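You operate a simulated robot arm through the tools that you are given. There is no shell and no other tool.

You run a simulated robot arm. Do the job below in one go: nothing can be reset, and whatever is moved stays where it is left.

JOB
Tap the yellow peg and the red peg home.
Fine: use the rubber tamper, no blow on the third peg, put the rubber tamper back, then lay the teal slat along the heads of the coat pegs to check them. Set down upright: rubber tamper.

It is judged by the outcome, as a careful person would: the job done as asked, and still so three seconds after it is handed in. It fails if anything else is knocked over, pushed out of place, dropped, spilled or broken.

ROBOT AND FRAMES
A 6-joint arm with a fingered hand, fixed in place. Base frame: the origin is at the foot of the arm, x ahead of it, y to its left, z up. Lengths are in mm, angles in rad, forces in N, time in s.
With the tool pointing down near the work surface it reaches from about 260 to 680 mm from the base axis. Its first joint turns from -2.897 to 2.897 rad. Payload 4 kg.
The tool frame sits at the grasp point between the pads (the TCP): z along the fingers, y along the line on which they close. The tips reach 26 mm beyond it. The gripper opens to 148 mm. The gripper's body begins 73 mm behind the TCP. The gripper is a hand of 3 fingers: y runs from the thumb to the fingers, the wrist lies at [0, 0, -239] in the tool frame, and closing takes about 1.5 s.
Orientation is that of the tool frame in the base frame, as a unit quaternion [w, x, y, z]. With the fingers straight down and closing along the base's y, the tool's x points along the base's -x, its y along +y and its z along -z.

CONTROLS
- The arm moves only by the tool send_rows. Its argument "plan" is a list of rows, each a list of 7 numbers: the shift along the base's x, y, z in mm, then the turn, a rotation vector about the base's x, y, z in rad, then the opening, from 0 (shut) to 1 (fully open). In form: [[x, y, z, wx, wy, wz, jaw], ...]. A call has 1 to 20 rows; each row shifts and turns the commanded pose from where the row before left it. Rows are played at 5 a second. More than 50 mm and 0.15 rad between two rows, or a gripper value outside its range, and nothing of the call is played. Where a pose cannot be reached the arm comes as near as it can. A force on the tool above 90 N (or 10 N above the force at the start of the call, whichever is more), or a blocked arm, ends the call early, and 0.2 s more pass. Each finger travels about 153 mm/s and halts on what it meets, pressing with about 27 N; the grip force reading is that of the motor and also rises with nothing between the fingers. The clock runs only during rows and for 0.2 s after the last one: add rows that do not move to give the fingers time. It gives the time, the measured TCP pose, the force on the tool (base axes), the opening and the grip force at its end, in the units of the frame above (readings bear some noise), with the torque about the TCP (base axes, N m) and any sound that the robot's microphone picked up.
- Cameras (640 x 400 px; columns grow to the right, rows downward): "scene" is fixed at [227.9, 633.3, 1520.6]; the picture's right is [-0.87, -0.49, 0.00], its down [-0.28, 0.50, -0.82] and it looks along [0.40, -0.72, -0.57] (base axes); focal length 219 px, centre (320, 200). "wrist" rides on the gripper at [68, -39, -90] in the tool frame; the picture's right is [0.50, 0.87, 0.00], its down [-0.66, 0.38, -0.65] and it looks along [-0.57, 0.33, 0.76] (tool axes); focal length 222 px, centre (320, 200). There is no depth. A picture from a camera that has moved, and an enlarged one, comes with that camera's place and axes in the base frame and with its lens. The place of the scene camera against the robot may be out by one fixed shift of up to 25 mm in any direction.
- grab_frame(camera): a new picture of that camera. No time passes.
- move_column(by): slides the trunk up (or, below 0, down) by that many mm; the arm rides with it, the base frame stays. It gives what a move gives, with no picture.
- grasp_type(shape): the hand has 3 fingers and takes this shape, open, in about a second: jaw (thumb against the fingers, like two jaws); tri (thumb and two fingers); tip (a fingertip pinch); poke (one finger out to press); point (the index stretched); flat (the hand flat); cup (the hand cupped); fist (a fist). The gripper value then closes the fingers along that shape, each until it touches; the sizes above hold for jaw. It gives what a move gives, with no picture.
- enlarge(camera, box): a new picture of the part [left, top, right, bottom] of that camera's present view, enlarged. No time passes.
- hand_in(): hands the job in; it is judged then, once.

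Places have to be worked out from the pictures, the camera data and where the tool is seen. Open the gripper and draw the arm clear of the work before you hand the job in, unless the task says otherwise.

The tools are called after "Emit:" as a command line: name --pt "numbers of a row" for each row, then --argument value for the rest, lists and objects as JSON in quotes. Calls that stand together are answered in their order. send_rows: Moves the arm, as the interface text tells. Its arguments: {"type":"object","properties":{"plan":{"type":"array","items":{"type":"array","items":{"type":"number"}}}},"required":["plan"]} The other tools are called the same way: move_column (by) slides the trunk up or down; grasp_type (shape) gives the hand a shape; grab_frame (camera) takes a picture; enlarge (camera, box) takes an enlarged picture of a part of a camera's view; hand_in () hands the job in.

At the start:

```text
t: 0.0
tool_pos: [271.3, 215.7, 1379.4]
ee_rot: [0.0, 0.0, 1.0, 0.0]
force: [-1.0, -0.3, 0.2]
wrist_torque: [0.0, 0.02, -0.02]
width: 148.1
grasp_force: 0.1
shape: jaw
trunk travel left (down, up): [-275.0, 42.0]
```

scene: 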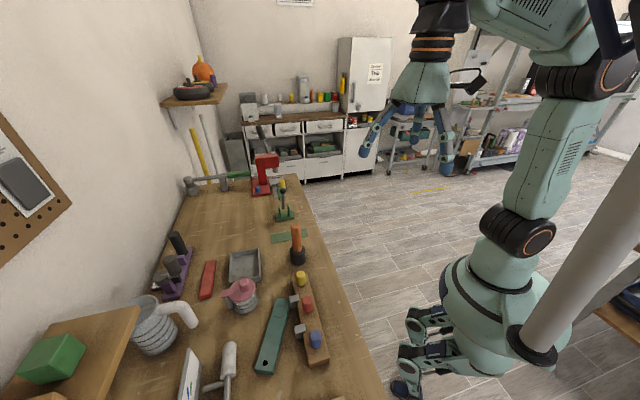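
wrist: 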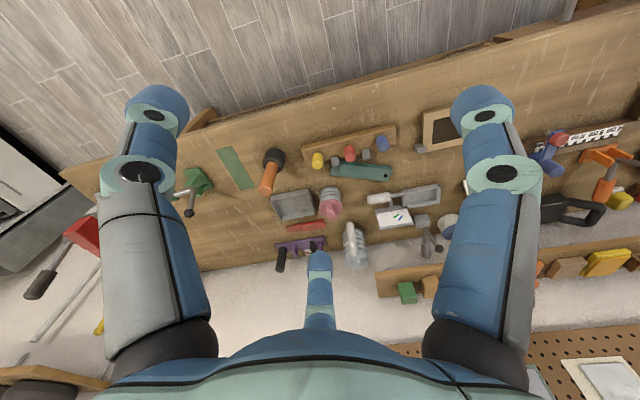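

I start by looking closer at the bench where the pegs, the tamper (black/orange) and the teal slat seem to lie.

Emit:
enlarge --camera "scene" --box '[220, 210, 360, 380]'

Emit:
enlarge --camera "wrist" --box '[200, 100, 480, 280]'

Emit:
enlarge --camera "scene" --box '[130, 150, 350, 400]'

```text
2.35 times, centred on (290, 295) of scene
camera zoom: at [227.9, 633.3, 1520.6], right [-0.87, -0.49, 0.0], down [-0.28, 0.5, -0.82], along [0.4, -0.72, -0.57], focal length 515 px, centre (391, -24)
```

zoom: 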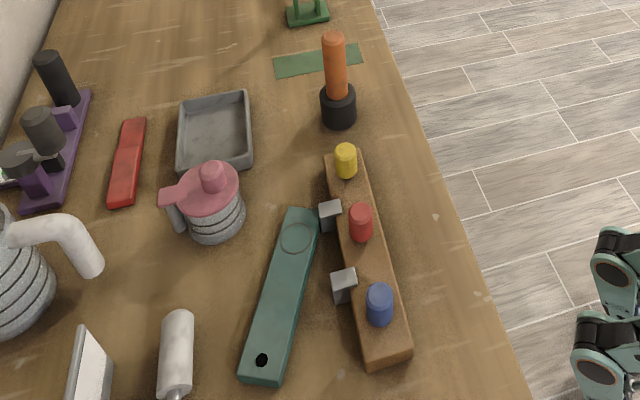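

```text
2.22 times, centred on (340, 190) of wrist
camera zoom: at [202.7, 175.4, 1467.9], right [-0.5, 0.87, 0.0], down [0.66, 0.38, 0.65], along [0.57, 0.33, -0.76], focal length 494 px, centre (276, 222)
```

zoom: 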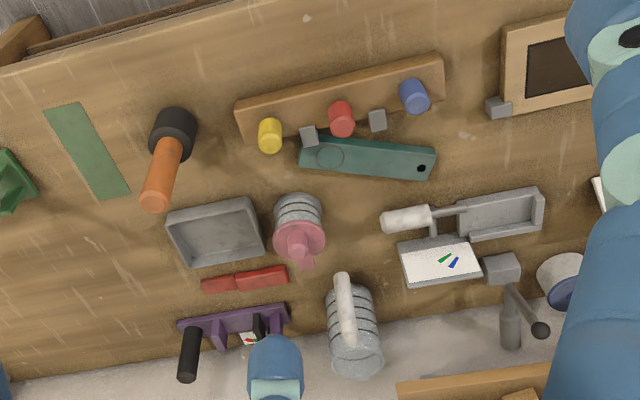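

```text
1.60 times, centred on (240, 275) of scene
camera zoom: at [227.9, 633.3, 1520.6], right [-0.87, -0.49, 0.0], down [-0.28, 0.5, -0.82], along [0.4, -0.72, -0.57], focal length 350 px, centre (448, 80)
```

zoom: 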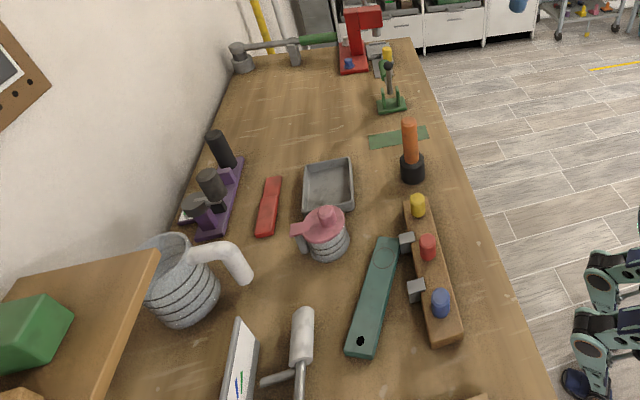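

The pegs stand on a wooden rail (yellow, red, blue), roughly around x 465, y 316 at z about 950 by a rough two-camera estimate. I lower the open hand by 180 mm well above the bench to get a nearer wrist view for better triangulation.

Emit:
send_rows --pt "0 0 -45 0 0 0 1" --pt "0 0 -45 0 0 0 1" --pt "0 0 -45 0 0 0 1" --pt "0 0 -45 0 0 0 1" --pt "0 0 0 0 0 0 1"

Emit:
grab_frame --camera "wrist"

Emit:
grab_frame --camera "scene"

```text
t: 1.2
tool_pos: [270.4, 214.8, 1197.2]
ee_rot: [0.0, 0.0, 1.0, 0.0]
force: [0.3, 0.0, -0.2]
wrist_torque: [0.01, 0.02, -0.01]
width: 147.9
grasp_force: 0.0
shape: jaw
trunk travel left (down, up): [-275.0, 42.0]
```

```text
taken
camera wrist: at [201.8, 175.3, 1287.3], right [-0.5, 0.87, 0.0], down [0.65, 0.38, 0.65], along [0.57, 0.33, -0.76], focal length 222 px, centre (320, 200)
```

wrist: 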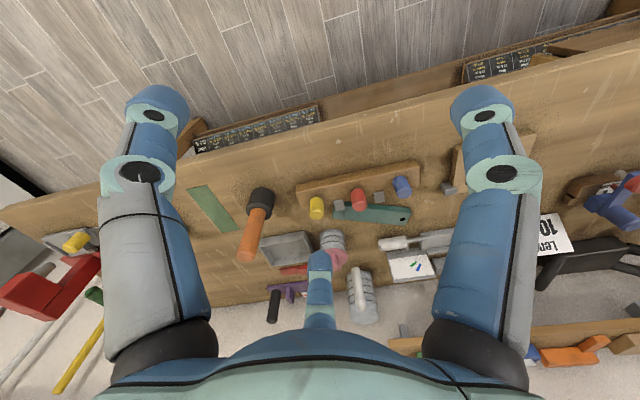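

```text
taken
```

scene: 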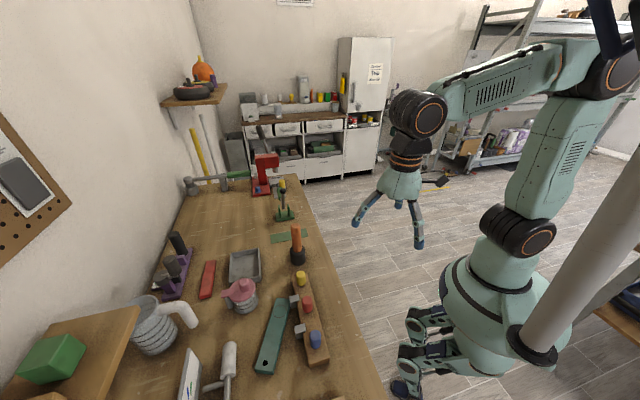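

The first triangulation puts the yellow head near (461, 314, 955). I enlarge both views for detail on the rail, the slat and the tamper.

Emit:
enlarge --camera "wrist" --box '[180, 140, 460, 310]'

Emit:
enlarge --camera "scene" --box '[250, 220, 340, 290]'

Emit:
enlarge --camera "scene" --box '[245, 280, 345, 380]'

```text
2.29 times, centred on (320, 225) of wrist
camera zoom: at [201.8, 175.3, 1287.3], right [-0.5, 0.87, 0.0], down [0.65, 0.38, 0.65], along [0.57, 0.33, -0.76], focal length 508 px, centre (320, 143)
```

zoom: 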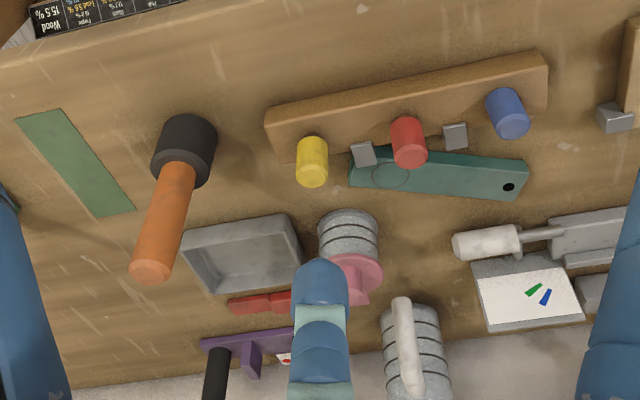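

```text
5.71 times, centred on (295, 255) of scene
camera zoom: at [227.9, 633.3, 1520.6], right [-0.87, -0.49, 0.0], down [-0.28, 0.5, -0.82], along [0.4, -0.72, -0.57], focal length 1250 px, centre (463, -114)
```

zoom: 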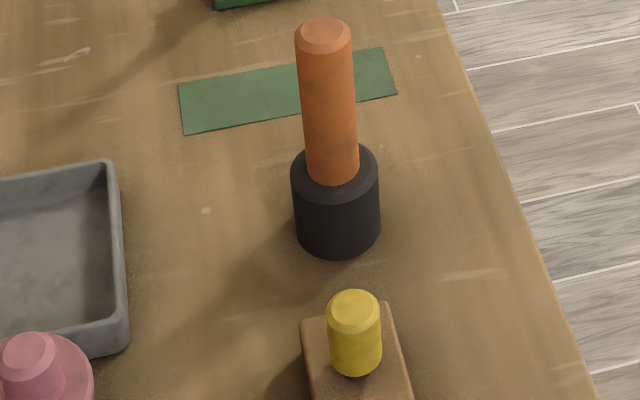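

```text
4.00 times, centred on (295, 330) of scene
camera zoom: at [227.9, 633.3, 1520.6], right [-0.87, -0.49, 0.0], down [-0.28, 0.5, -0.82], along [0.4, -0.72, -0.57], focal length 875 px, centre (420, -320)
```

zoom: 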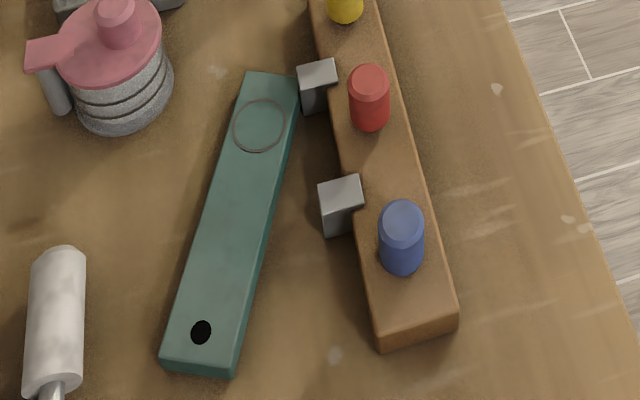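

The tamper stands near (555, 227) with its handle top around z 1055, and the table is near z 890. I move the hand closer, still above everything, to look at the pegs from a second spot.

Emit:
send_rows --pt "10 12 -32 0 0 0 1" --pt "10 12 -32 0 0 0 1" --pt "10 11 -33 0 0 0 1" --pt "0 0 0 0 0 0 1"

Emit:
grab_frame --camera "wrist"

Emit:
enlarge --camera "wrist" --box '[220, 120, 440, 260]'

```text
t: 2.2
tool_pos: [300.9, 248.2, 1101.2]
ee_rot: [0.001, 0.0, 1.0, -0.001]
force: [-0.1, -0.5, 0.3]
wrist_torque: [0.02, -0.02, 0.03]
width: 148.1
grasp_force: 0.0
shape: jaw
trunk travel left (down, up): [-275.0, 42.0]
```

```text
taken
camera wrist: at [232.1, 209.9, 1190.8], right [-0.5, 0.87, 0.0], down [0.66, 0.38, 0.65], along [0.57, 0.33, -0.76], focal length 222 px, centre (320, 200)
```

wrist: 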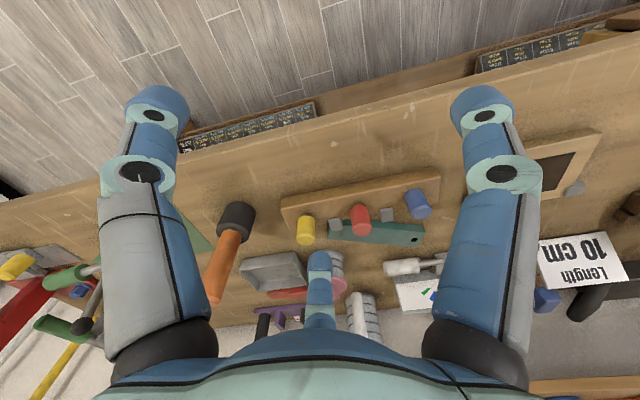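

```text
2.86 times, centred on (330, 190) of wrist
camera zoom: at [232.1, 209.9, 1190.8], right [-0.5, 0.87, 0.0], down [0.66, 0.38, 0.65], along [0.57, 0.33, -0.76], focal length 635 px, centre (291, 229)
```

zoom: 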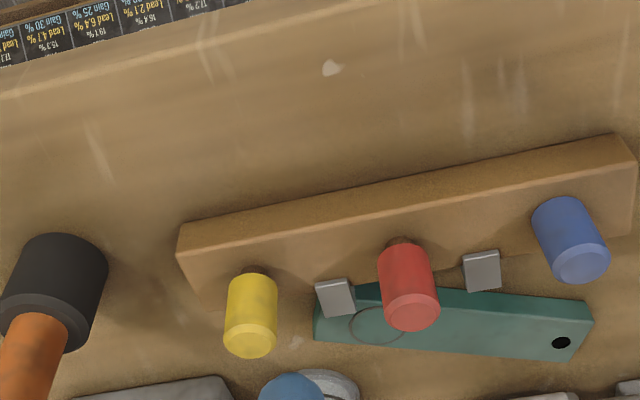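

From the close views the pegs have heads on thinner shanks: yellow (~474,324) and red (~413,386) stand proud with shank showing, blue (~352,448) sits home on the rail. Now I move over to view the tamper from nearby before grasping it.

Emit:
send_rows --pt "35 -20 3 0 0 0 1" --pt "35 -20 3 0 0 0 1" --pt "35 -20 3 0 0 0 1" --pt "34 -18 0 0 0 0 1" --pt "0 0 0 0 0 0 1"

Emit:
grab_frame --camera "wrist"

Emit:
enlarge --camera "wrist" --box '[220, 100, 440, 300]'

Emit:
grab_frame --camera "scene"

```text
t: 3.4
tool_pos: [438.9, 169.6, 1110.7]
ee_rot: [0.002, 0.0, 1.0, -0.001]
force: [-0.4, -0.2, -0.4]
wrist_torque: [0.0, -0.01, 0.0]
width: 148.1
grasp_force: 0.1
shape: jaw
trunk travel left (down, up): [-275.0, 42.0]
```

```text
taken
camera wrist: at [370.9, 132.0, 1200.3], right [-0.5, 0.87, 0.0], down [0.65, 0.38, 0.65], along [0.57, 0.33, -0.76], focal length 222 px, centre (320, 200)
```

wrist: 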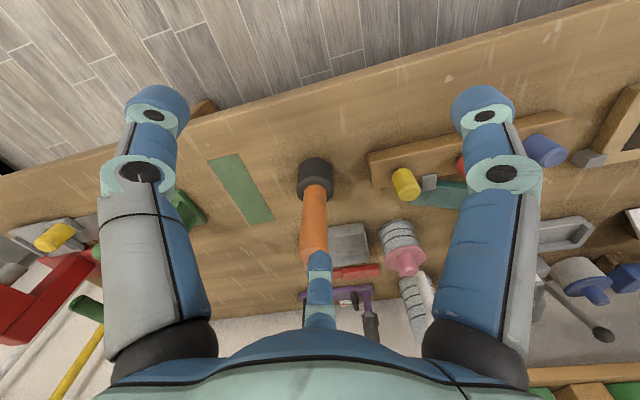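

```text
2.00 times, centred on (330, 200) of wrist
camera zoom: at [370.9, 132.0, 1200.3], right [-0.5, 0.87, 0.0], down [0.65, 0.38, 0.65], along [0.57, 0.33, -0.76], focal length 444 px, centre (300, 200)
```

zoom: 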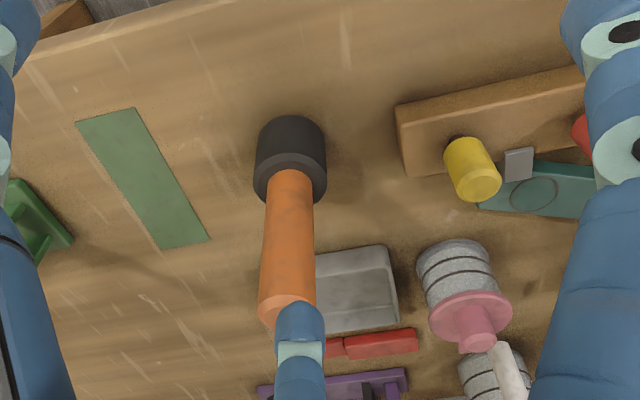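

```text
taken
```

scene: 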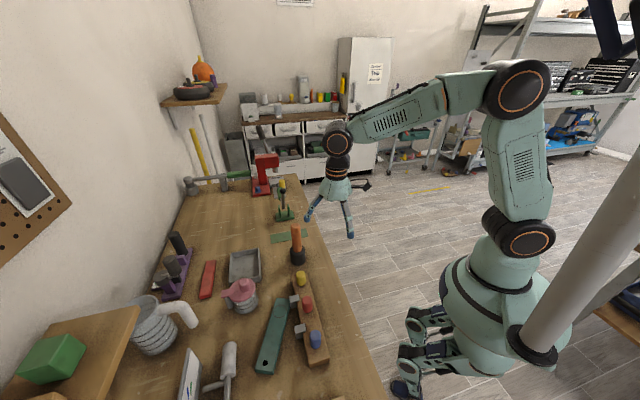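

The tamper axis triangulates to about (550, 227.5), handle top z≈1057, head top ≈940, table ≈900. I move over the handle, staying above it, and look again.

Emit:
send_rows --pt "28 14 6 0 0 0 1" --pt "28 14 6 0 0 0 1" --pt "28 15 4 0 0 0 1" --pt "27 15 0 0 0 0 1" --pt "0 0 0 0 0 0 1"

Emit:
grab_frame --camera "wrist"

Emit:
enlarge --camera "scene" --box '[230, 150, 390, 280]'

```text
t: 4.6
tool_pos: [549.9, 230.1, 1126.6]
ee_rot: [0.001, 0.0, 1.0, 0.0]
force: [-0.2, 0.1, -0.2]
wrist_torque: [-0.01, -0.01, -0.02]
width: 147.8
grasp_force: 0.1
shape: jaw
trunk travel left (down, up): [-275.0, 42.0]
```

```text
taken
camera wrist: at [481.3, 190.7, 1215.8], right [-0.5, 0.87, 0.0], down [0.65, 0.38, 0.65], along [0.57, 0.33, -0.76], focal length 222 px, centre (320, 200)
```

wrist: 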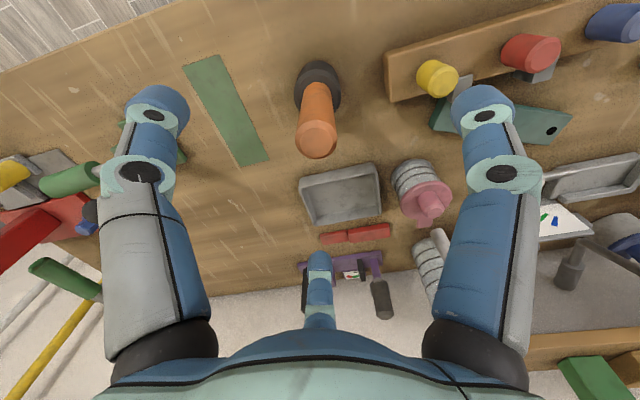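

```text
3.08 times, centred on (310, 215) of scene
camera zoom: at [227.9, 633.3, 1520.6], right [-0.87, -0.49, 0.0], down [-0.28, 0.5, -0.82], along [0.4, -0.72, -0.57], focal length 673 px, centre (351, 154)
```

zoom: 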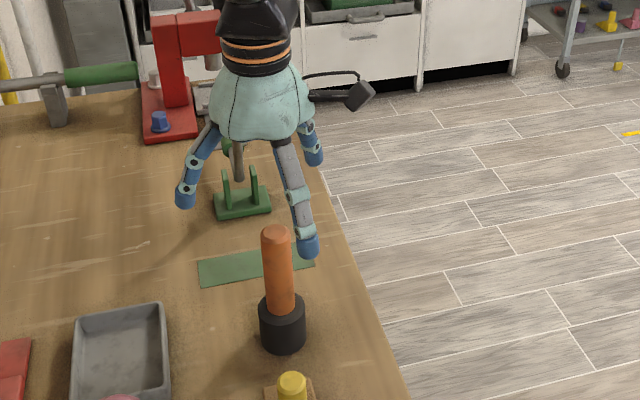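

The handle top lies right under the hand (about 549, 227). I descend around the handle to TCP z≈1000, keeping the palm above the handle top.

Emit:
send_rows --pt "0 -1 -40 0 0 0 1" --pt "0 -1 -40 0 0 0 1" --pt "0 -1 -30 0 0 0 1" --pt "0 0 -16 0 0 0 1" --pt "0 0 0 0 0 0 1"

Emit:
grab_frame --camera "wrist"

Emit:
enlarge --camera "scene" --box '[230, 150, 390, 280]'

```text
t: 5.8
tool_pos: [549.8, 225.2, 999.5]
ee_rot: [0.0, 0.001, 1.0, 0.0]
force: [0.7, -0.5, -0.2]
wrist_torque: [-0.01, -0.01, 0.02]
width: 147.8
grasp_force: 0.1
shape: jaw
trunk travel left (down, up): [-275.0, 42.0]
```

```text
taken
camera wrist: at [482.3, 186.8, 1089.5], right [-0.5, 0.87, 0.0], down [0.65, 0.38, 0.65], along [0.57, 0.33, -0.76], focal length 222 px, centre (320, 200)
```

wrist: 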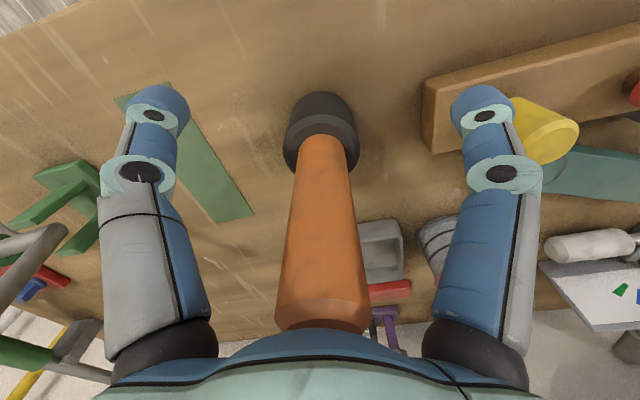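

```text
3.08 times, centred on (310, 215) of scene
camera zoom: at [227.9, 633.3, 1520.6], right [-0.87, -0.49, 0.0], down [-0.28, 0.5, -0.82], along [0.4, -0.72, -0.57], focal length 673 px, centre (351, 154)
```

zoom: 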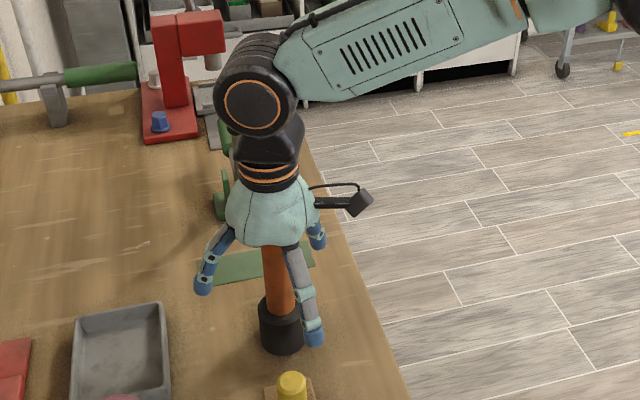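

The handle axis reads (549.7, 227.3), so I nudge +2 mm in y, drop 7 mm, and close the fingers on the handle.

Emit:
send_rows --pt "0 2 -7 0 0 0 1" --pt "0 0 0 0 0 0 0.5" --pt "0 0 0 0 0 0 0.2" --pt "0 0 0 0 0 0 0" --pt "0 0 0 0 0 0 0" --pt "0 0 0 0 0 0 0" --pt "0 0 0 0 0 0 0" --pt "0 0 0 0 0 0 0" --pt "0 0 0 0 0 0 0" --pt "0 0 0 0 0 0 0"

Emit:
grab_frame --camera "wrist"

Emit:
enlarge --camera "scene" --box '[230, 180, 350, 280]'

```text
t: 8.0
tool_pos: [551.3, 229.2, 993.2]
ee_rot: [0.0, -0.001, 1.0, 0.0]
force: [-0.3, -0.7, 0.5]
wrist_torque: [-0.01, -0.01, -0.06]
width: 25.8
grasp_force: 27.7
shape: jaw
trunk travel left (down, up): [-275.0, 42.0]
```

```text
taken
camera wrist: at [482.6, 189.1, 1082.5], right [-0.5, 0.87, 0.0], down [0.66, 0.38, 0.65], along [0.57, 0.33, -0.76], focal length 222 px, centre (320, 200)
```

wrist: 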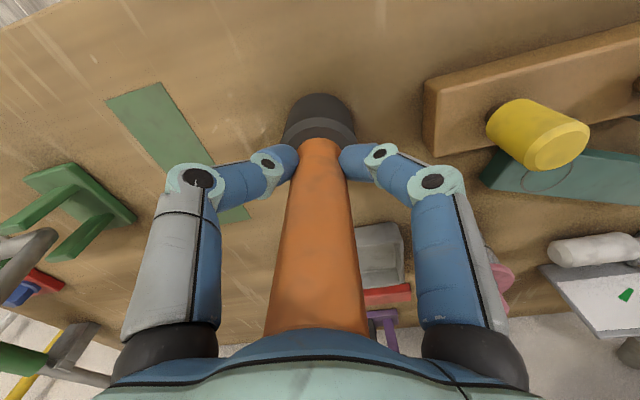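

```text
4.00 times, centred on (290, 230) of scene
camera zoom: at [227.9, 633.3, 1520.6], right [-0.87, -0.49, 0.0], down [-0.28, 0.5, -0.82], along [0.4, -0.72, -0.57], focal length 875 px, centre (440, 80)
```

zoom: 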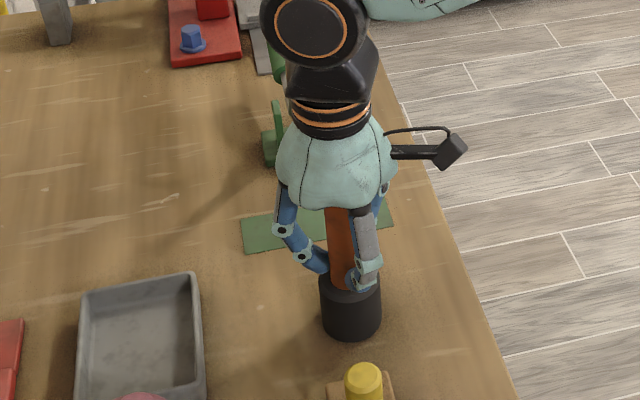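

The grip holds at 25.8 mm with 27.7 N. I lift slowly straight up about 110 mm and check the tamper follows.

Emit:
send_rows --pt "0 0 5 0 0 0 0" --pt "0 0 10 0 0 0 0" --pt "0 0 20 0 0 0 0" --pt "0 0 25 0 0 0 0" --pt "0 0 25 0 0 0 0" --pt "0 0 25 0 0 0 0" --pt "0 0 0 0 0 0 0"

Emit:
grab_frame --camera "wrist"

Emit:
enlarge --camera "scene" --box '[230, 180, 350, 280]'

```text
t: 9.6
tool_pos: [550.5, 228.3, 1102.1]
ee_rot: [0.0, 0.0, 1.0, 0.0]
force: [0.1, 0.0, -3.2]
wrist_torque: [0.0, 0.06, -0.01]
width: 25.8
grasp_force: 27.4
shape: jaw
trunk travel left (down, up): [-275.0, 42.0]
```

```text
taken
camera wrist: at [482.8, 189.2, 1193.2], right [-0.5, 0.87, 0.0], down [0.66, 0.38, 0.65], along [0.57, 0.33, -0.76], focal length 222 px, centre (320, 200)
```

wrist: 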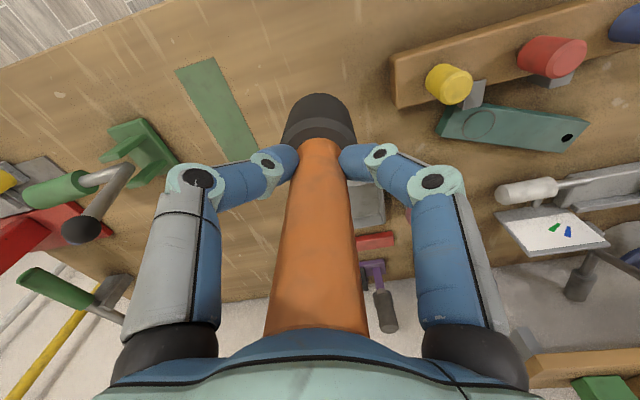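

```text
4.00 times, centred on (290, 230) of scene
camera zoom: at [227.9, 633.3, 1520.6], right [-0.87, -0.49, 0.0], down [-0.28, 0.5, -0.82], along [0.4, -0.72, -0.57], focal length 875 px, centre (440, 80)
```

zoom: 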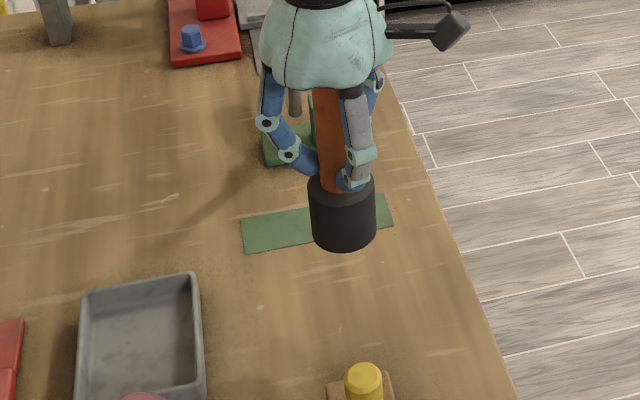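

The tamper came up cleanly (about 3 N). I enlarge the pegs in this view to fix the yellow and red head centres.

Emit:
enlarge --camera "wrist" --box '[380, 0, 640, 160]'

Emit:
enlarge --camera "scene" --box '[270, 260, 340, 370]'

```text
2.46 times, centred on (510, 80) of wrist
camera zoom: at [482.8, 189.2, 1193.2], right [-0.5, 0.87, 0.0], down [0.66, 0.38, 0.65], along [0.57, 0.33, -0.76], focal length 547 px, centre (-148, 495)
```

zoom: 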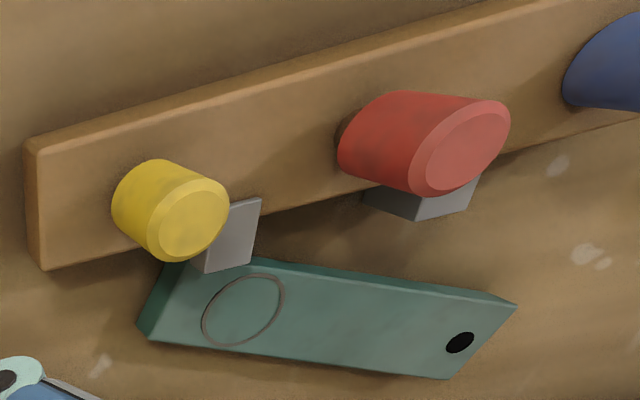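

```text
3.64 times, centred on (305, 315) of scene
camera zoom: at [227.9, 633.3, 1520.6], right [-0.87, -0.49, 0.0], down [-0.28, 0.5, -0.82], along [0.4, -0.72, -0.57], focal length 795 px, centre (374, -218)
```

zoom: 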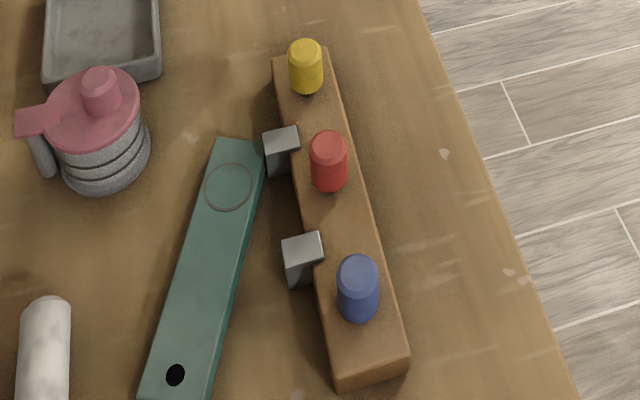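

Yellow head centre is about (469, 322, top 978) and red (408, 382, top 978), while blue's top is near 969, so both must go down ~9–10 mm. I carry the tamper over to just above the yellow peg, bottom around z 1010.

Emit:
send_rows --pt "-20.4 23.6 0 0 0 0 0" --pt "-20.4 23.6 0 0 0 0 0" --pt "-20.4 23.6 0 0 0 0 0" --pt "-20.2 23.6 0 0 0 0 0" --pt "0 0 0 0 0 0 0" --pt "0 0 0 0 0 0 0"

Emit:
grab_frame --camera "wrist"

Emit:
enlarge --camera "scene" --box '[240, 220, 360, 340]'

```text
t: 11.0
tool_pos: [469.5, 322.8, 1103.7]
ee_rot: [0.0, 0.001, 1.0, -0.001]
force: [-0.1, -0.2, -3.6]
wrist_torque: [-0.01, 0.0, 0.0]
width: 25.6
grasp_force: 27.3
shape: jaw
trunk travel left (down, up): [-275.0, 42.0]
```

```text
taken
camera wrist: at [401.3, 284.2, 1193.4], right [-0.5, 0.87, 0.0], down [0.66, 0.38, 0.65], along [0.57, 0.33, -0.76], focal length 222 px, centre (320, 200)
```

wrist: 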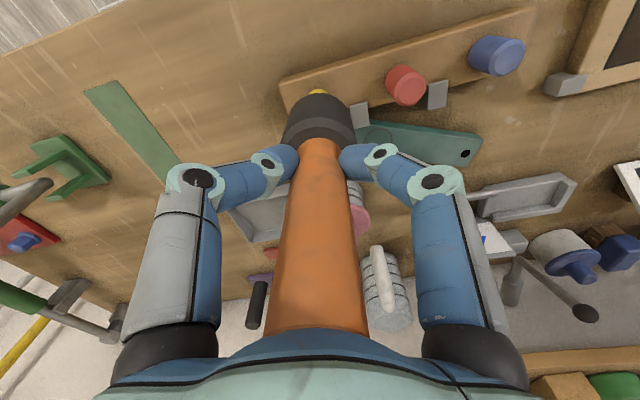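

```text
3.33 times, centred on (300, 280) of scene
camera zoom: at [227.9, 633.3, 1520.6], right [-0.87, -0.49, 0.0], down [-0.28, 0.5, -0.82], along [0.4, -0.72, -0.57], focal length 729 px, centre (387, -67)
```

zoom: 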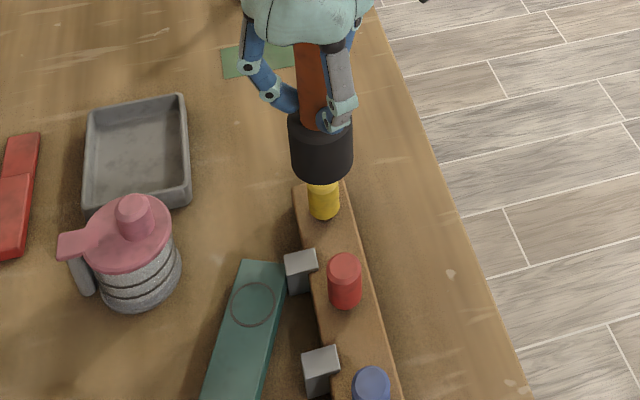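

The tamper is right above yellow with both views agreeing. I lower it gently to find contact, expected around TCP z 1070.

Emit:
send_rows --pt "0 0 -10 0 0 0 0" --pt "0 0 -10 0 0 0 0" --pt "0 0 -5 0 0 0 0" --pt "0 0 -4 0 0 0 0" --pt "0 0 -3 0 0 0 0" --pt "0 0 0 0 0 0 0"

Emit:
enlarge --camera "scene" --box '[270, 240, 350, 320]'

```text
t: 12.4
tool_pos: [468.6, 322.5, 1073.6]
ee_rot: [0.002, 0.0, 1.0, 0.001]
force: [0.6, 1.4, 12.3]
wrist_torque: [-0.01, -0.02, -0.03]
width: 26.2
grasp_force: 27.0
shape: jaw
trunk travel left (down, up): [-275.0, 42.0]
```

```text
5.00 times, centred on (310, 280) of scene
camera zoom: at [227.9, 633.3, 1520.6], right [-0.87, -0.49, 0.0], down [-0.28, 0.5, -0.82], along [0.4, -0.72, -0.57], focal length 1094 px, centre (370, -200)
```

zoom: 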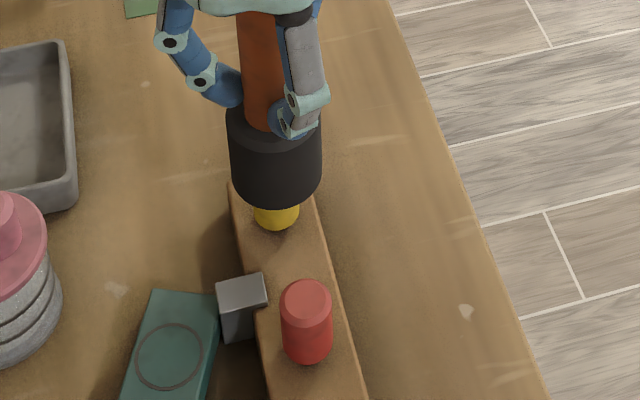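

Contact is at TCP z ≈1073.5 with about 15 N on the peg. Now I give a light tap: raise 20 mm, strike down past contact by a few mm, and lift again, then check the force and sound.

Emit:
send_rows --pt "0 0 20 0 0 0 0" --pt "0 0 0 0 0 0 0" --pt "0 0 -26 0 0 0 0" --pt "0 0 0 0 0 0 0"

Emit:
enlarge --camera "scene" --box '[270, 240, 350, 320]'

```text
t: 13.4
tool_pos: [471.0, 322.6, 1066.0]
ee_rot: [0.001, -0.001, 1.0, 0.0]
force: [-0.4, -0.5, 4.2]
wrist_torque: [-0.03, -0.01, -0.01]
width: 26.0
grasp_force: 27.0
shape: jaw
trunk travel left (down, up): [-275.0, 42.0]
```

```text
5.00 times, centred on (310, 280) of scene
camera zoom: at [227.9, 633.3, 1520.6], right [-0.87, -0.49, 0.0], down [-0.28, 0.5, -0.82], along [0.4, -0.72, -0.57], focal length 1094 px, centre (370, -200)
```

zoom: 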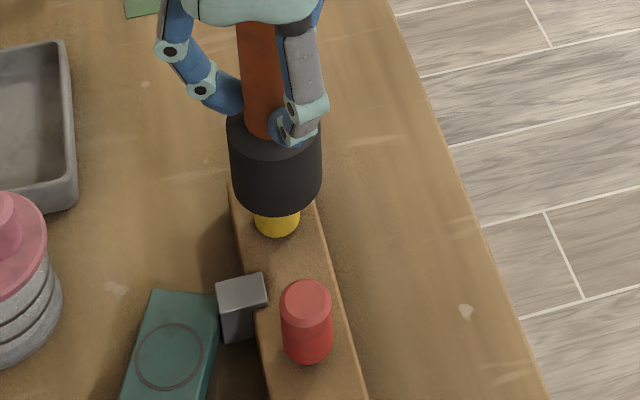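

The strike drove yellow down about 7 mm with no slip and only a light residual force. I give another tap, aiming 4 mm deeper.

Emit:
send_rows --pt "0 0 20 0 0 0 0" --pt "0 0 0 0 0 0 0" --pt "0 0 -24 0 0 0 0" --pt "0 0 0 0 0 0 0"

Emit:
enlarge --camera "scene" --box '[270, 240, 350, 320]'

```text
t: 14.4
tool_pos: [470.0, 322.9, 1061.8]
ee_rot: [0.001, 0.0, 1.0, 0.0]
force: [-0.6, 0.5, 1.4]
wrist_torque: [0.01, 0.03, -0.01]
width: 26.1
grasp_force: 26.9
shape: jaw
trunk travel left (down, up): [-275.0, 42.0]
```

```text
5.00 times, centred on (310, 280) of scene
camera zoom: at [227.9, 633.3, 1520.6], right [-0.87, -0.49, 0.0], down [-0.28, 0.5, -0.82], along [0.4, -0.72, -0.57], focal length 1094 px, centre (370, -200)
```

zoom: 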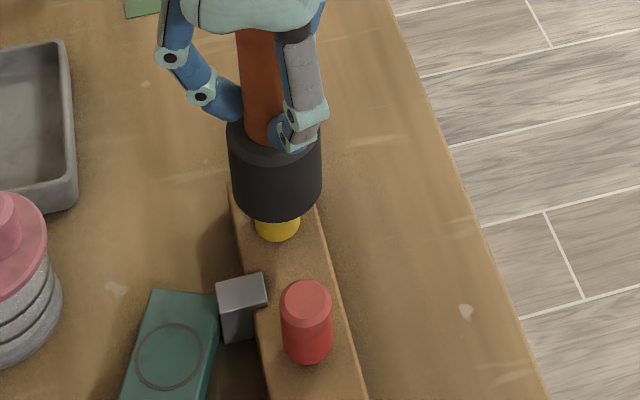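

TCP reached 1061.8 with little residual force. I raise the tamper 40 mm to look at how much shank still shows on yellow compared to blue and red.

Emit:
send_rows --pt "0 0 20 0 0 0 0" --pt "0 0 22 0 0 0 0" --pt "0 0 0 0 0 0 0"

Emit:
enlarge --camera "scene" --box '[270, 260, 340, 370]'

Emit:
enlarge --camera "scene" --box '[270, 240, 350, 320]'

Emit:
grab_frame --camera "wrist"

```text
t: 15.2
tool_pos: [469.4, 323.7, 1103.4]
ee_rot: [0.0, 0.0, 1.0, 0.0]
force: [-0.2, 0.6, -2.3]
wrist_torque: [0.0, 0.01, -0.02]
width: 26.1
grasp_force: 27.4
shape: jaw
trunk travel left (down, up): [-275.0, 42.0]
```

```text
3.64 times, centred on (305, 315) of scene
camera zoom: at [227.9, 633.3, 1520.6], right [-0.87, -0.49, 0.0], down [-0.28, 0.5, -0.82], along [0.4, -0.72, -0.57], focal length 795 px, centre (374, -218)
```

zoom: 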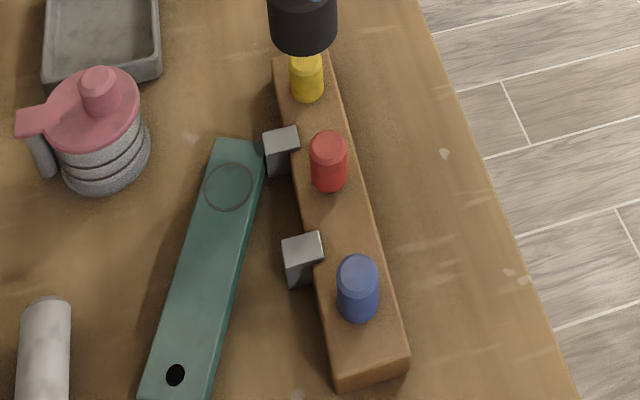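

```text
5.00 times, centred on (310, 280) of scene
camera zoom: at [227.9, 633.3, 1520.6], right [-0.87, -0.49, 0.0], down [-0.28, 0.5, -0.82], along [0.4, -0.72, -0.57], focal length 1094 px, centre (370, -200)
```

zoom: 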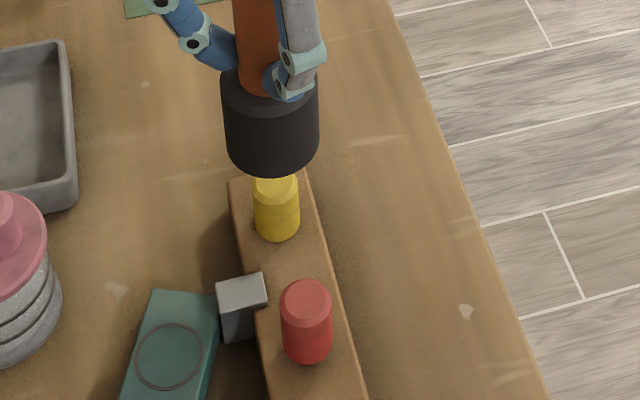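

```text
taken
camera wrist: at [401.6, 284.6, 1193.2], right [-0.5, 0.87, 0.0], down [0.66, 0.38, 0.65], along [0.57, 0.33, -0.76], focal length 222 px, centre (320, 200)
```

wrist: 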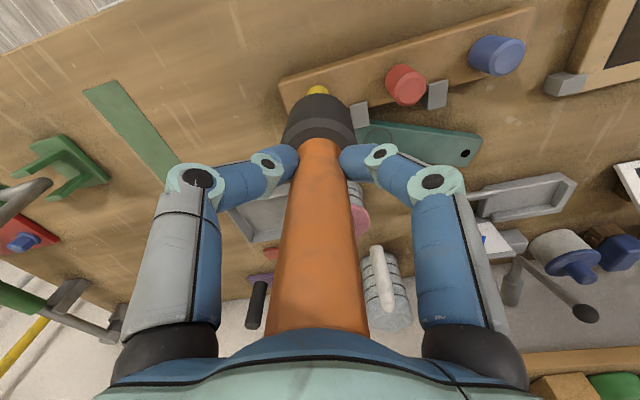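

Yellow clearly went down. I move the tamper across to above red so the wrist camera can see yellow's shank from the robot side.

Emit:
send_rows --pt "-20 20 0 0 0 0 0" --pt "-20 20 0 0 0 0 0" --pt "-20.6 19.6 0 0 0 0 0" --pt "0 0 0 0 0 0 0" --pt "0 0 0 0 0 0 0"

Emit:
grab_frame --camera "wrist"

Emit:
enlarge --camera "wrist" --box '[180, 60, 480, 220]'

Emit:
enlarge --camera "scene" --box '[260, 250, 350, 380]'

```text
t: 16.4
tool_pos: [408.2, 383.2, 1102.8]
ee_rot: [0.0, 0.0, 1.0, 0.0]
force: [-0.7, -0.5, -3.4]
wrist_torque: [0.01, -0.01, 0.0]
width: 25.9
grasp_force: 26.9
shape: jaw
trunk travel left (down, up): [-275.0, 42.0]
```

```text
taken
camera wrist: at [340.5, 343.6, 1192.8], right [-0.5, 0.87, 0.0], down [0.66, 0.38, 0.65], along [0.57, 0.33, -0.76], focal length 222 px, centre (320, 200)
```

wrist: 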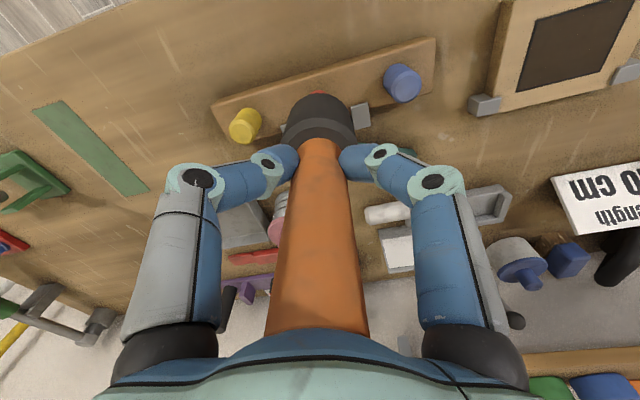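

```text
2.13 times, centred on (330, 140) of wrist
camera zoom: at [340.5, 343.6, 1192.8], right [-0.5, 0.87, 0.0], down [0.66, 0.38, 0.65], along [0.57, 0.33, -0.76], focal length 474 px, centre (299, 328)
```

zoom: 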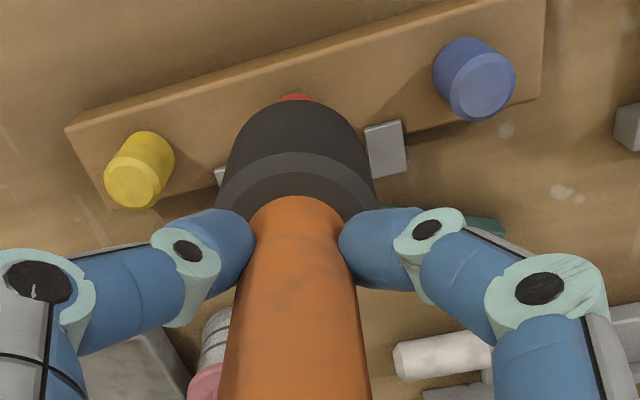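

```text
3.08 times, centred on (305, 315) of scene
camera zoom: at [227.9, 633.3, 1520.6], right [-0.87, -0.49, 0.0], down [-0.28, 0.5, -0.82], along [0.4, -0.72, -0.57], focal length 673 px, centre (366, -154)
```

zoom: 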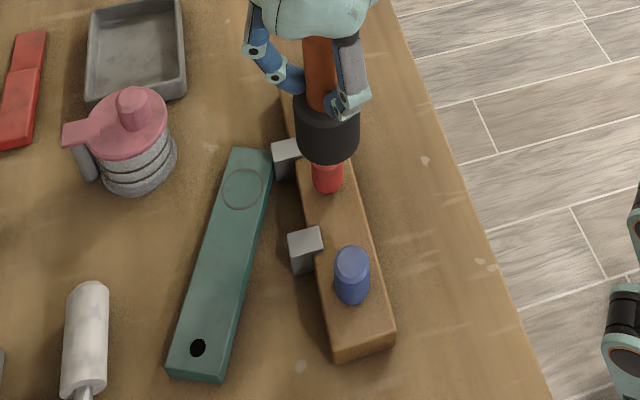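

Yellow's top now computes to about z 967, level with blue. I enlarge to look for any remaining shank gap at the yellow head versus blue.

Emit:
enlarge --camera "wrist" --box '[210, 90, 280, 150]'

Emit:
enlarge --camera "wrist" --box '[365, 50, 435, 110]'

```text
6.67 times, centred on (245, 120) of wrist
camera zoom: at [340.5, 343.6, 1192.8], right [-0.5, 0.87, 0.0], down [0.66, 0.38, 0.65], along [0.57, 0.33, -0.76], focal length 1481 px, centre (820, 733)
```

zoom: 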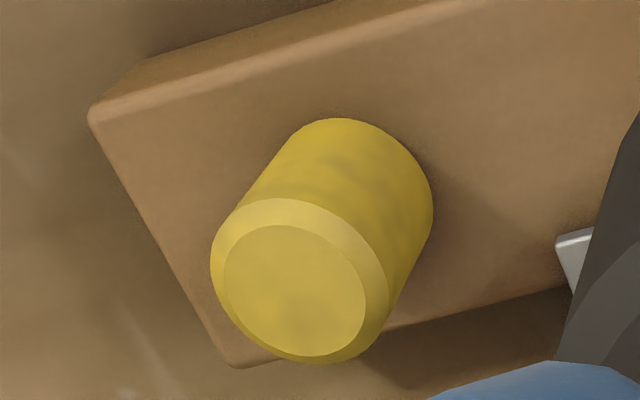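

```text
6.67 times, centred on (400, 80) of wrist
camera zoom: at [340.5, 343.6, 1192.8], right [-0.5, 0.87, 0.0], down [0.66, 0.38, 0.65], along [0.57, 0.33, -0.76], focal length 1481 px, centre (-213, 1000)
```

zoom: 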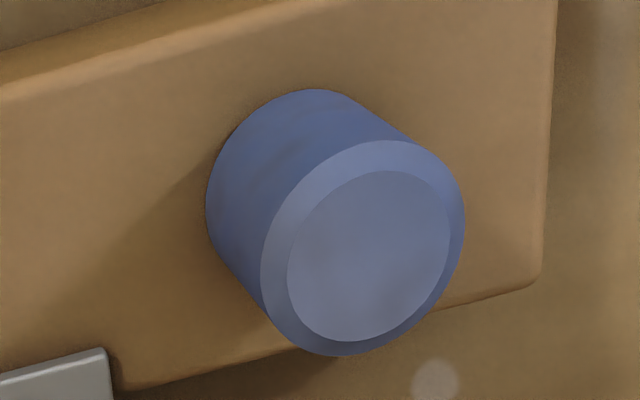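

Yellow's head now meets the rail like blue's, with tops level at ~970. Now the red peg: lower to just above it and give the same tap.

Emit:
send_rows --pt "0 0 -12 0 0 0 0" --pt "0 0 0 0 0 0 0" --pt "0 0 -26 0 0 0 0" --pt "0 0 0 0 0 0 0"

Emit:
enlarge --camera "scene" --box '[270, 260, 350, 340]'

```text
t: 17.4
tool_pos: [408.3, 381.1, 1066.8]
ee_rot: [0.001, 0.001, 1.0, 0.0]
force: [-0.3, 0.1, 12.5]
wrist_torque: [-0.06, 0.03, 0.04]
width: 26.3
grasp_force: 26.8
shape: jaw
trunk travel left (down, up): [-275.0, 42.0]
```

```text
5.00 times, centred on (310, 300) of scene
camera zoom: at [227.9, 633.3, 1520.6], right [-0.87, -0.49, 0.0], down [-0.28, 0.5, -0.82], along [0.4, -0.72, -0.57], focal length 1094 px, centre (370, -300)
```

zoom: 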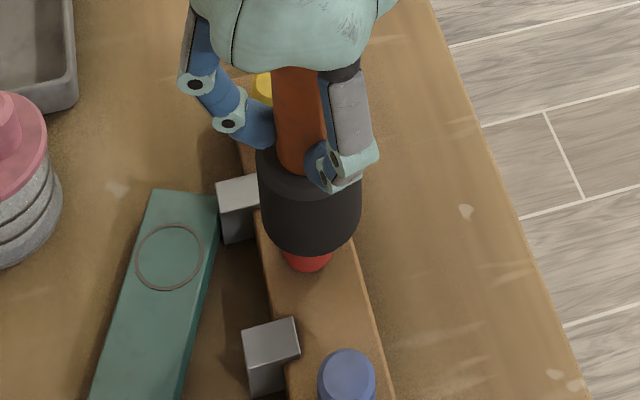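

Red went down to TCP z ≈1066.8 with 12.5 N remaining. Another tap, 4 mm deeper as for yellow.

Emit:
send_rows --pt "0 0 20 0 0 0 0" --pt "0 0 0 0 0 0 0" --pt "0 0 -24 0 0 0 0" --pt "0 0 0 0 0 0 0"

Emit:
enlarge --camera "scene" --box '[270, 260, 350, 340]'

```text
t: 18.4
tool_pos: [409.4, 382.6, 1062.2]
ee_rot: [0.0, 0.0, 1.0, 0.001]
force: [0.5, 0.3, 5.6]
wrist_torque: [-0.05, 0.06, 0.03]
width: 26.0
grasp_force: 26.5
shape: jaw
trunk travel left (down, up): [-275.0, 42.0]
```

```text
5.00 times, centred on (310, 300) of scene
camera zoom: at [227.9, 633.3, 1520.6], right [-0.87, -0.49, 0.0], down [-0.28, 0.5, -0.82], along [0.4, -0.72, -0.57], focal length 1094 px, centre (370, -300)
```

zoom: 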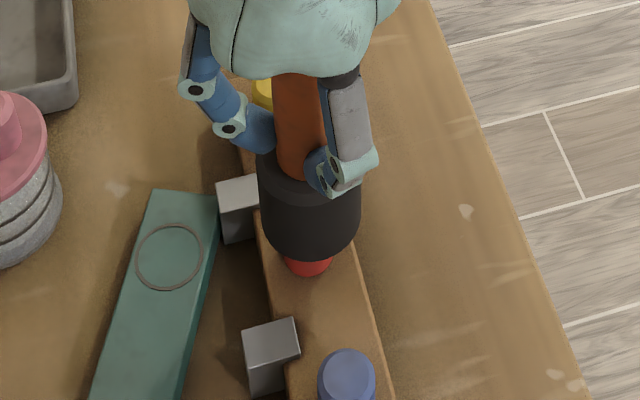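

Red is now at the same depth as yellow reached. One more tap, commanded 3 mm deeper, to see whether it bottoms out.

Emit:
send_rows --pt "0 0 20 0 0 0 0" --pt "0 0 0 0 0 0 0" --pt "0 0 -23 0 0 0 0" --pt "0 0 0 0 0 0 0"

Emit:
enlarge --camera "scene" --box '[270, 260, 350, 340]'

```text
t: 19.4
tool_pos: [409.2, 382.6, 1060.3]
ee_rot: [0.001, 0.0, 1.0, 0.001]
force: [0.4, 0.1, 16.8]
wrist_torque: [-0.04, 0.03, 0.02]
width: 26.1
grasp_force: 27.4
shape: jaw
trunk travel left (down, up): [-275.0, 42.0]
```

```text
5.00 times, centred on (310, 300) of scene
camera zoom: at [227.9, 633.3, 1520.6], right [-0.87, -0.49, 0.0], down [-0.28, 0.5, -0.82], along [0.4, -0.72, -0.57], focal length 1094 px, centre (370, -300)
```

zoom: 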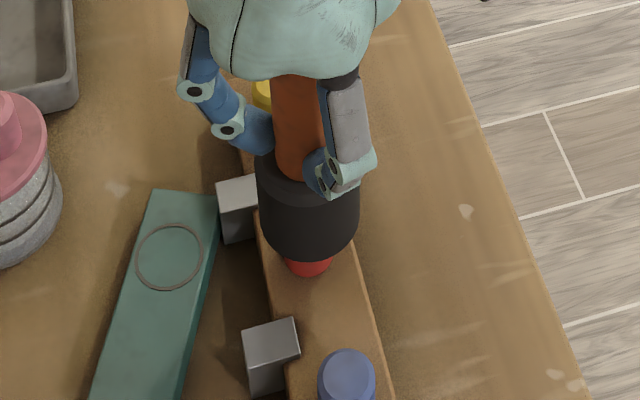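

This tap bottomed: TCP stayed at ~1060–1061 with 20 N and the head no longer moved, so red looks home. I raise and go back over yellow, viewing red from there.

Emit:
send_rows --pt "0 0 20 0 0 0 0" --pt "0 0 25 0 0 0 0" --pt "20 -20 0 0 0 0 0" --pt "20 -20 0 0 0 0 0" --pt "20.6 -19.6 0 0 0 0 0" --pt "0 0 0 0 0 0 0" --pt "0 0 0 0 0 0 0"

Emit:
enlarge --camera "wrist" --box '[360, 20, 540, 140]'

Emit:
enlarge --camera "scene" --box '[260, 250, 350, 380]'

```text
t: 21.0
tool_pos: [469.2, 322.8, 1103.9]
ee_rot: [-0.001, 0.0, 1.0, 0.001]
force: [0.9, 0.6, -2.7]
wrist_torque: [0.03, 0.03, 0.01]
width: 26.6
grasp_force: 26.9
shape: jaw
trunk travel left (down, up): [-275.0, 42.0]
```

```text
3.33 times, centred on (450, 80) of wrist
camera zoom: at [401.6, 283.8, 1193.1], right [-0.5, 0.87, 0.0], down [0.66, 0.38, 0.65], along [0.57, 0.33, -0.76], focal length 740 px, centre (-113, 600)
```

zoom: 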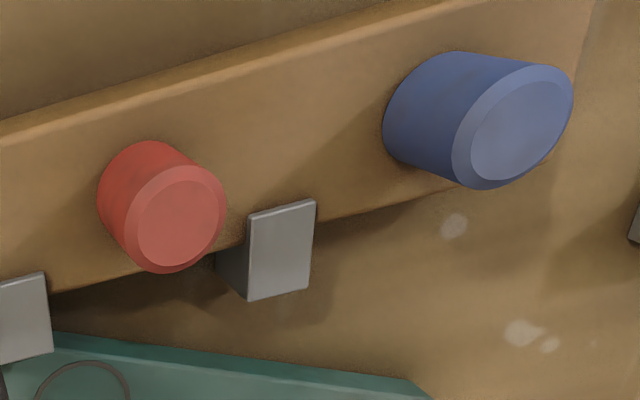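

```text
3.08 times, centred on (305, 315) of scene
camera zoom: at [227.9, 633.3, 1520.6], right [-0.87, -0.49, 0.0], down [-0.28, 0.5, -0.82], along [0.4, -0.72, -0.57], focal length 673 px, centre (366, -154)
```

zoom: 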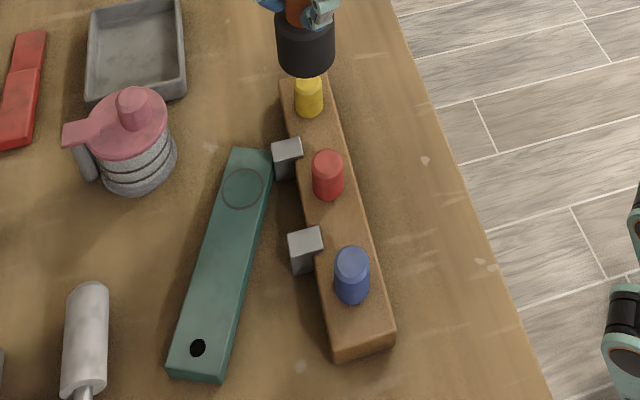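

Red's head sits on the rail level with blue (~z 969.5). I give yellow one confirming light tap to the same commanded depth as red's last.

Emit:
send_rows --pt "0 0 -12 0 0 0 0" --pt "0 0 -10 0 0 0 0" --pt "0 0 0 0 0 0 0" --pt "0 0 -23 0 0 0 0" --pt "0 0 0 0 0 0 0"

Emit:
enlarge --camera "scene" --box '[270, 240, 350, 320]'

```text
t: 22.2
tool_pos: [469.6, 323.2, 1060.7]
ee_rot: [0.002, 0.001, 1.0, 0.001]
force: [-0.2, 0.3, 19.2]
wrist_torque: [-0.04, 0.08, 0.01]
width: 26.1
grasp_force: 27.2
shape: jaw
trunk travel left (down, up): [-275.0, 42.0]
```

```text
5.00 times, centred on (310, 280) of scene
camera zoom: at [227.9, 633.3, 1520.6], right [-0.87, -0.49, 0.0], down [-0.28, 0.5, -0.82], along [0.4, -0.72, -0.57], focal length 1094 px, centre (370, -200)
```

zoom: 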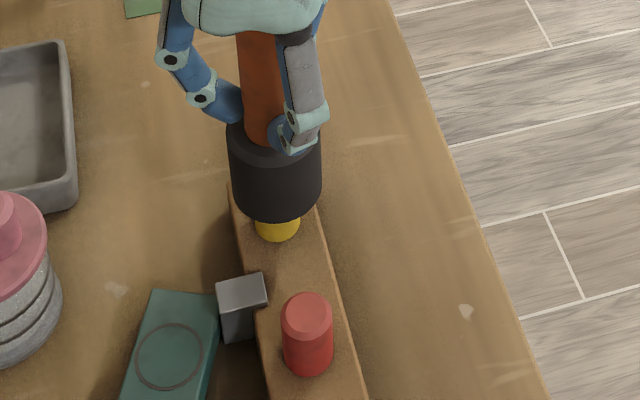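

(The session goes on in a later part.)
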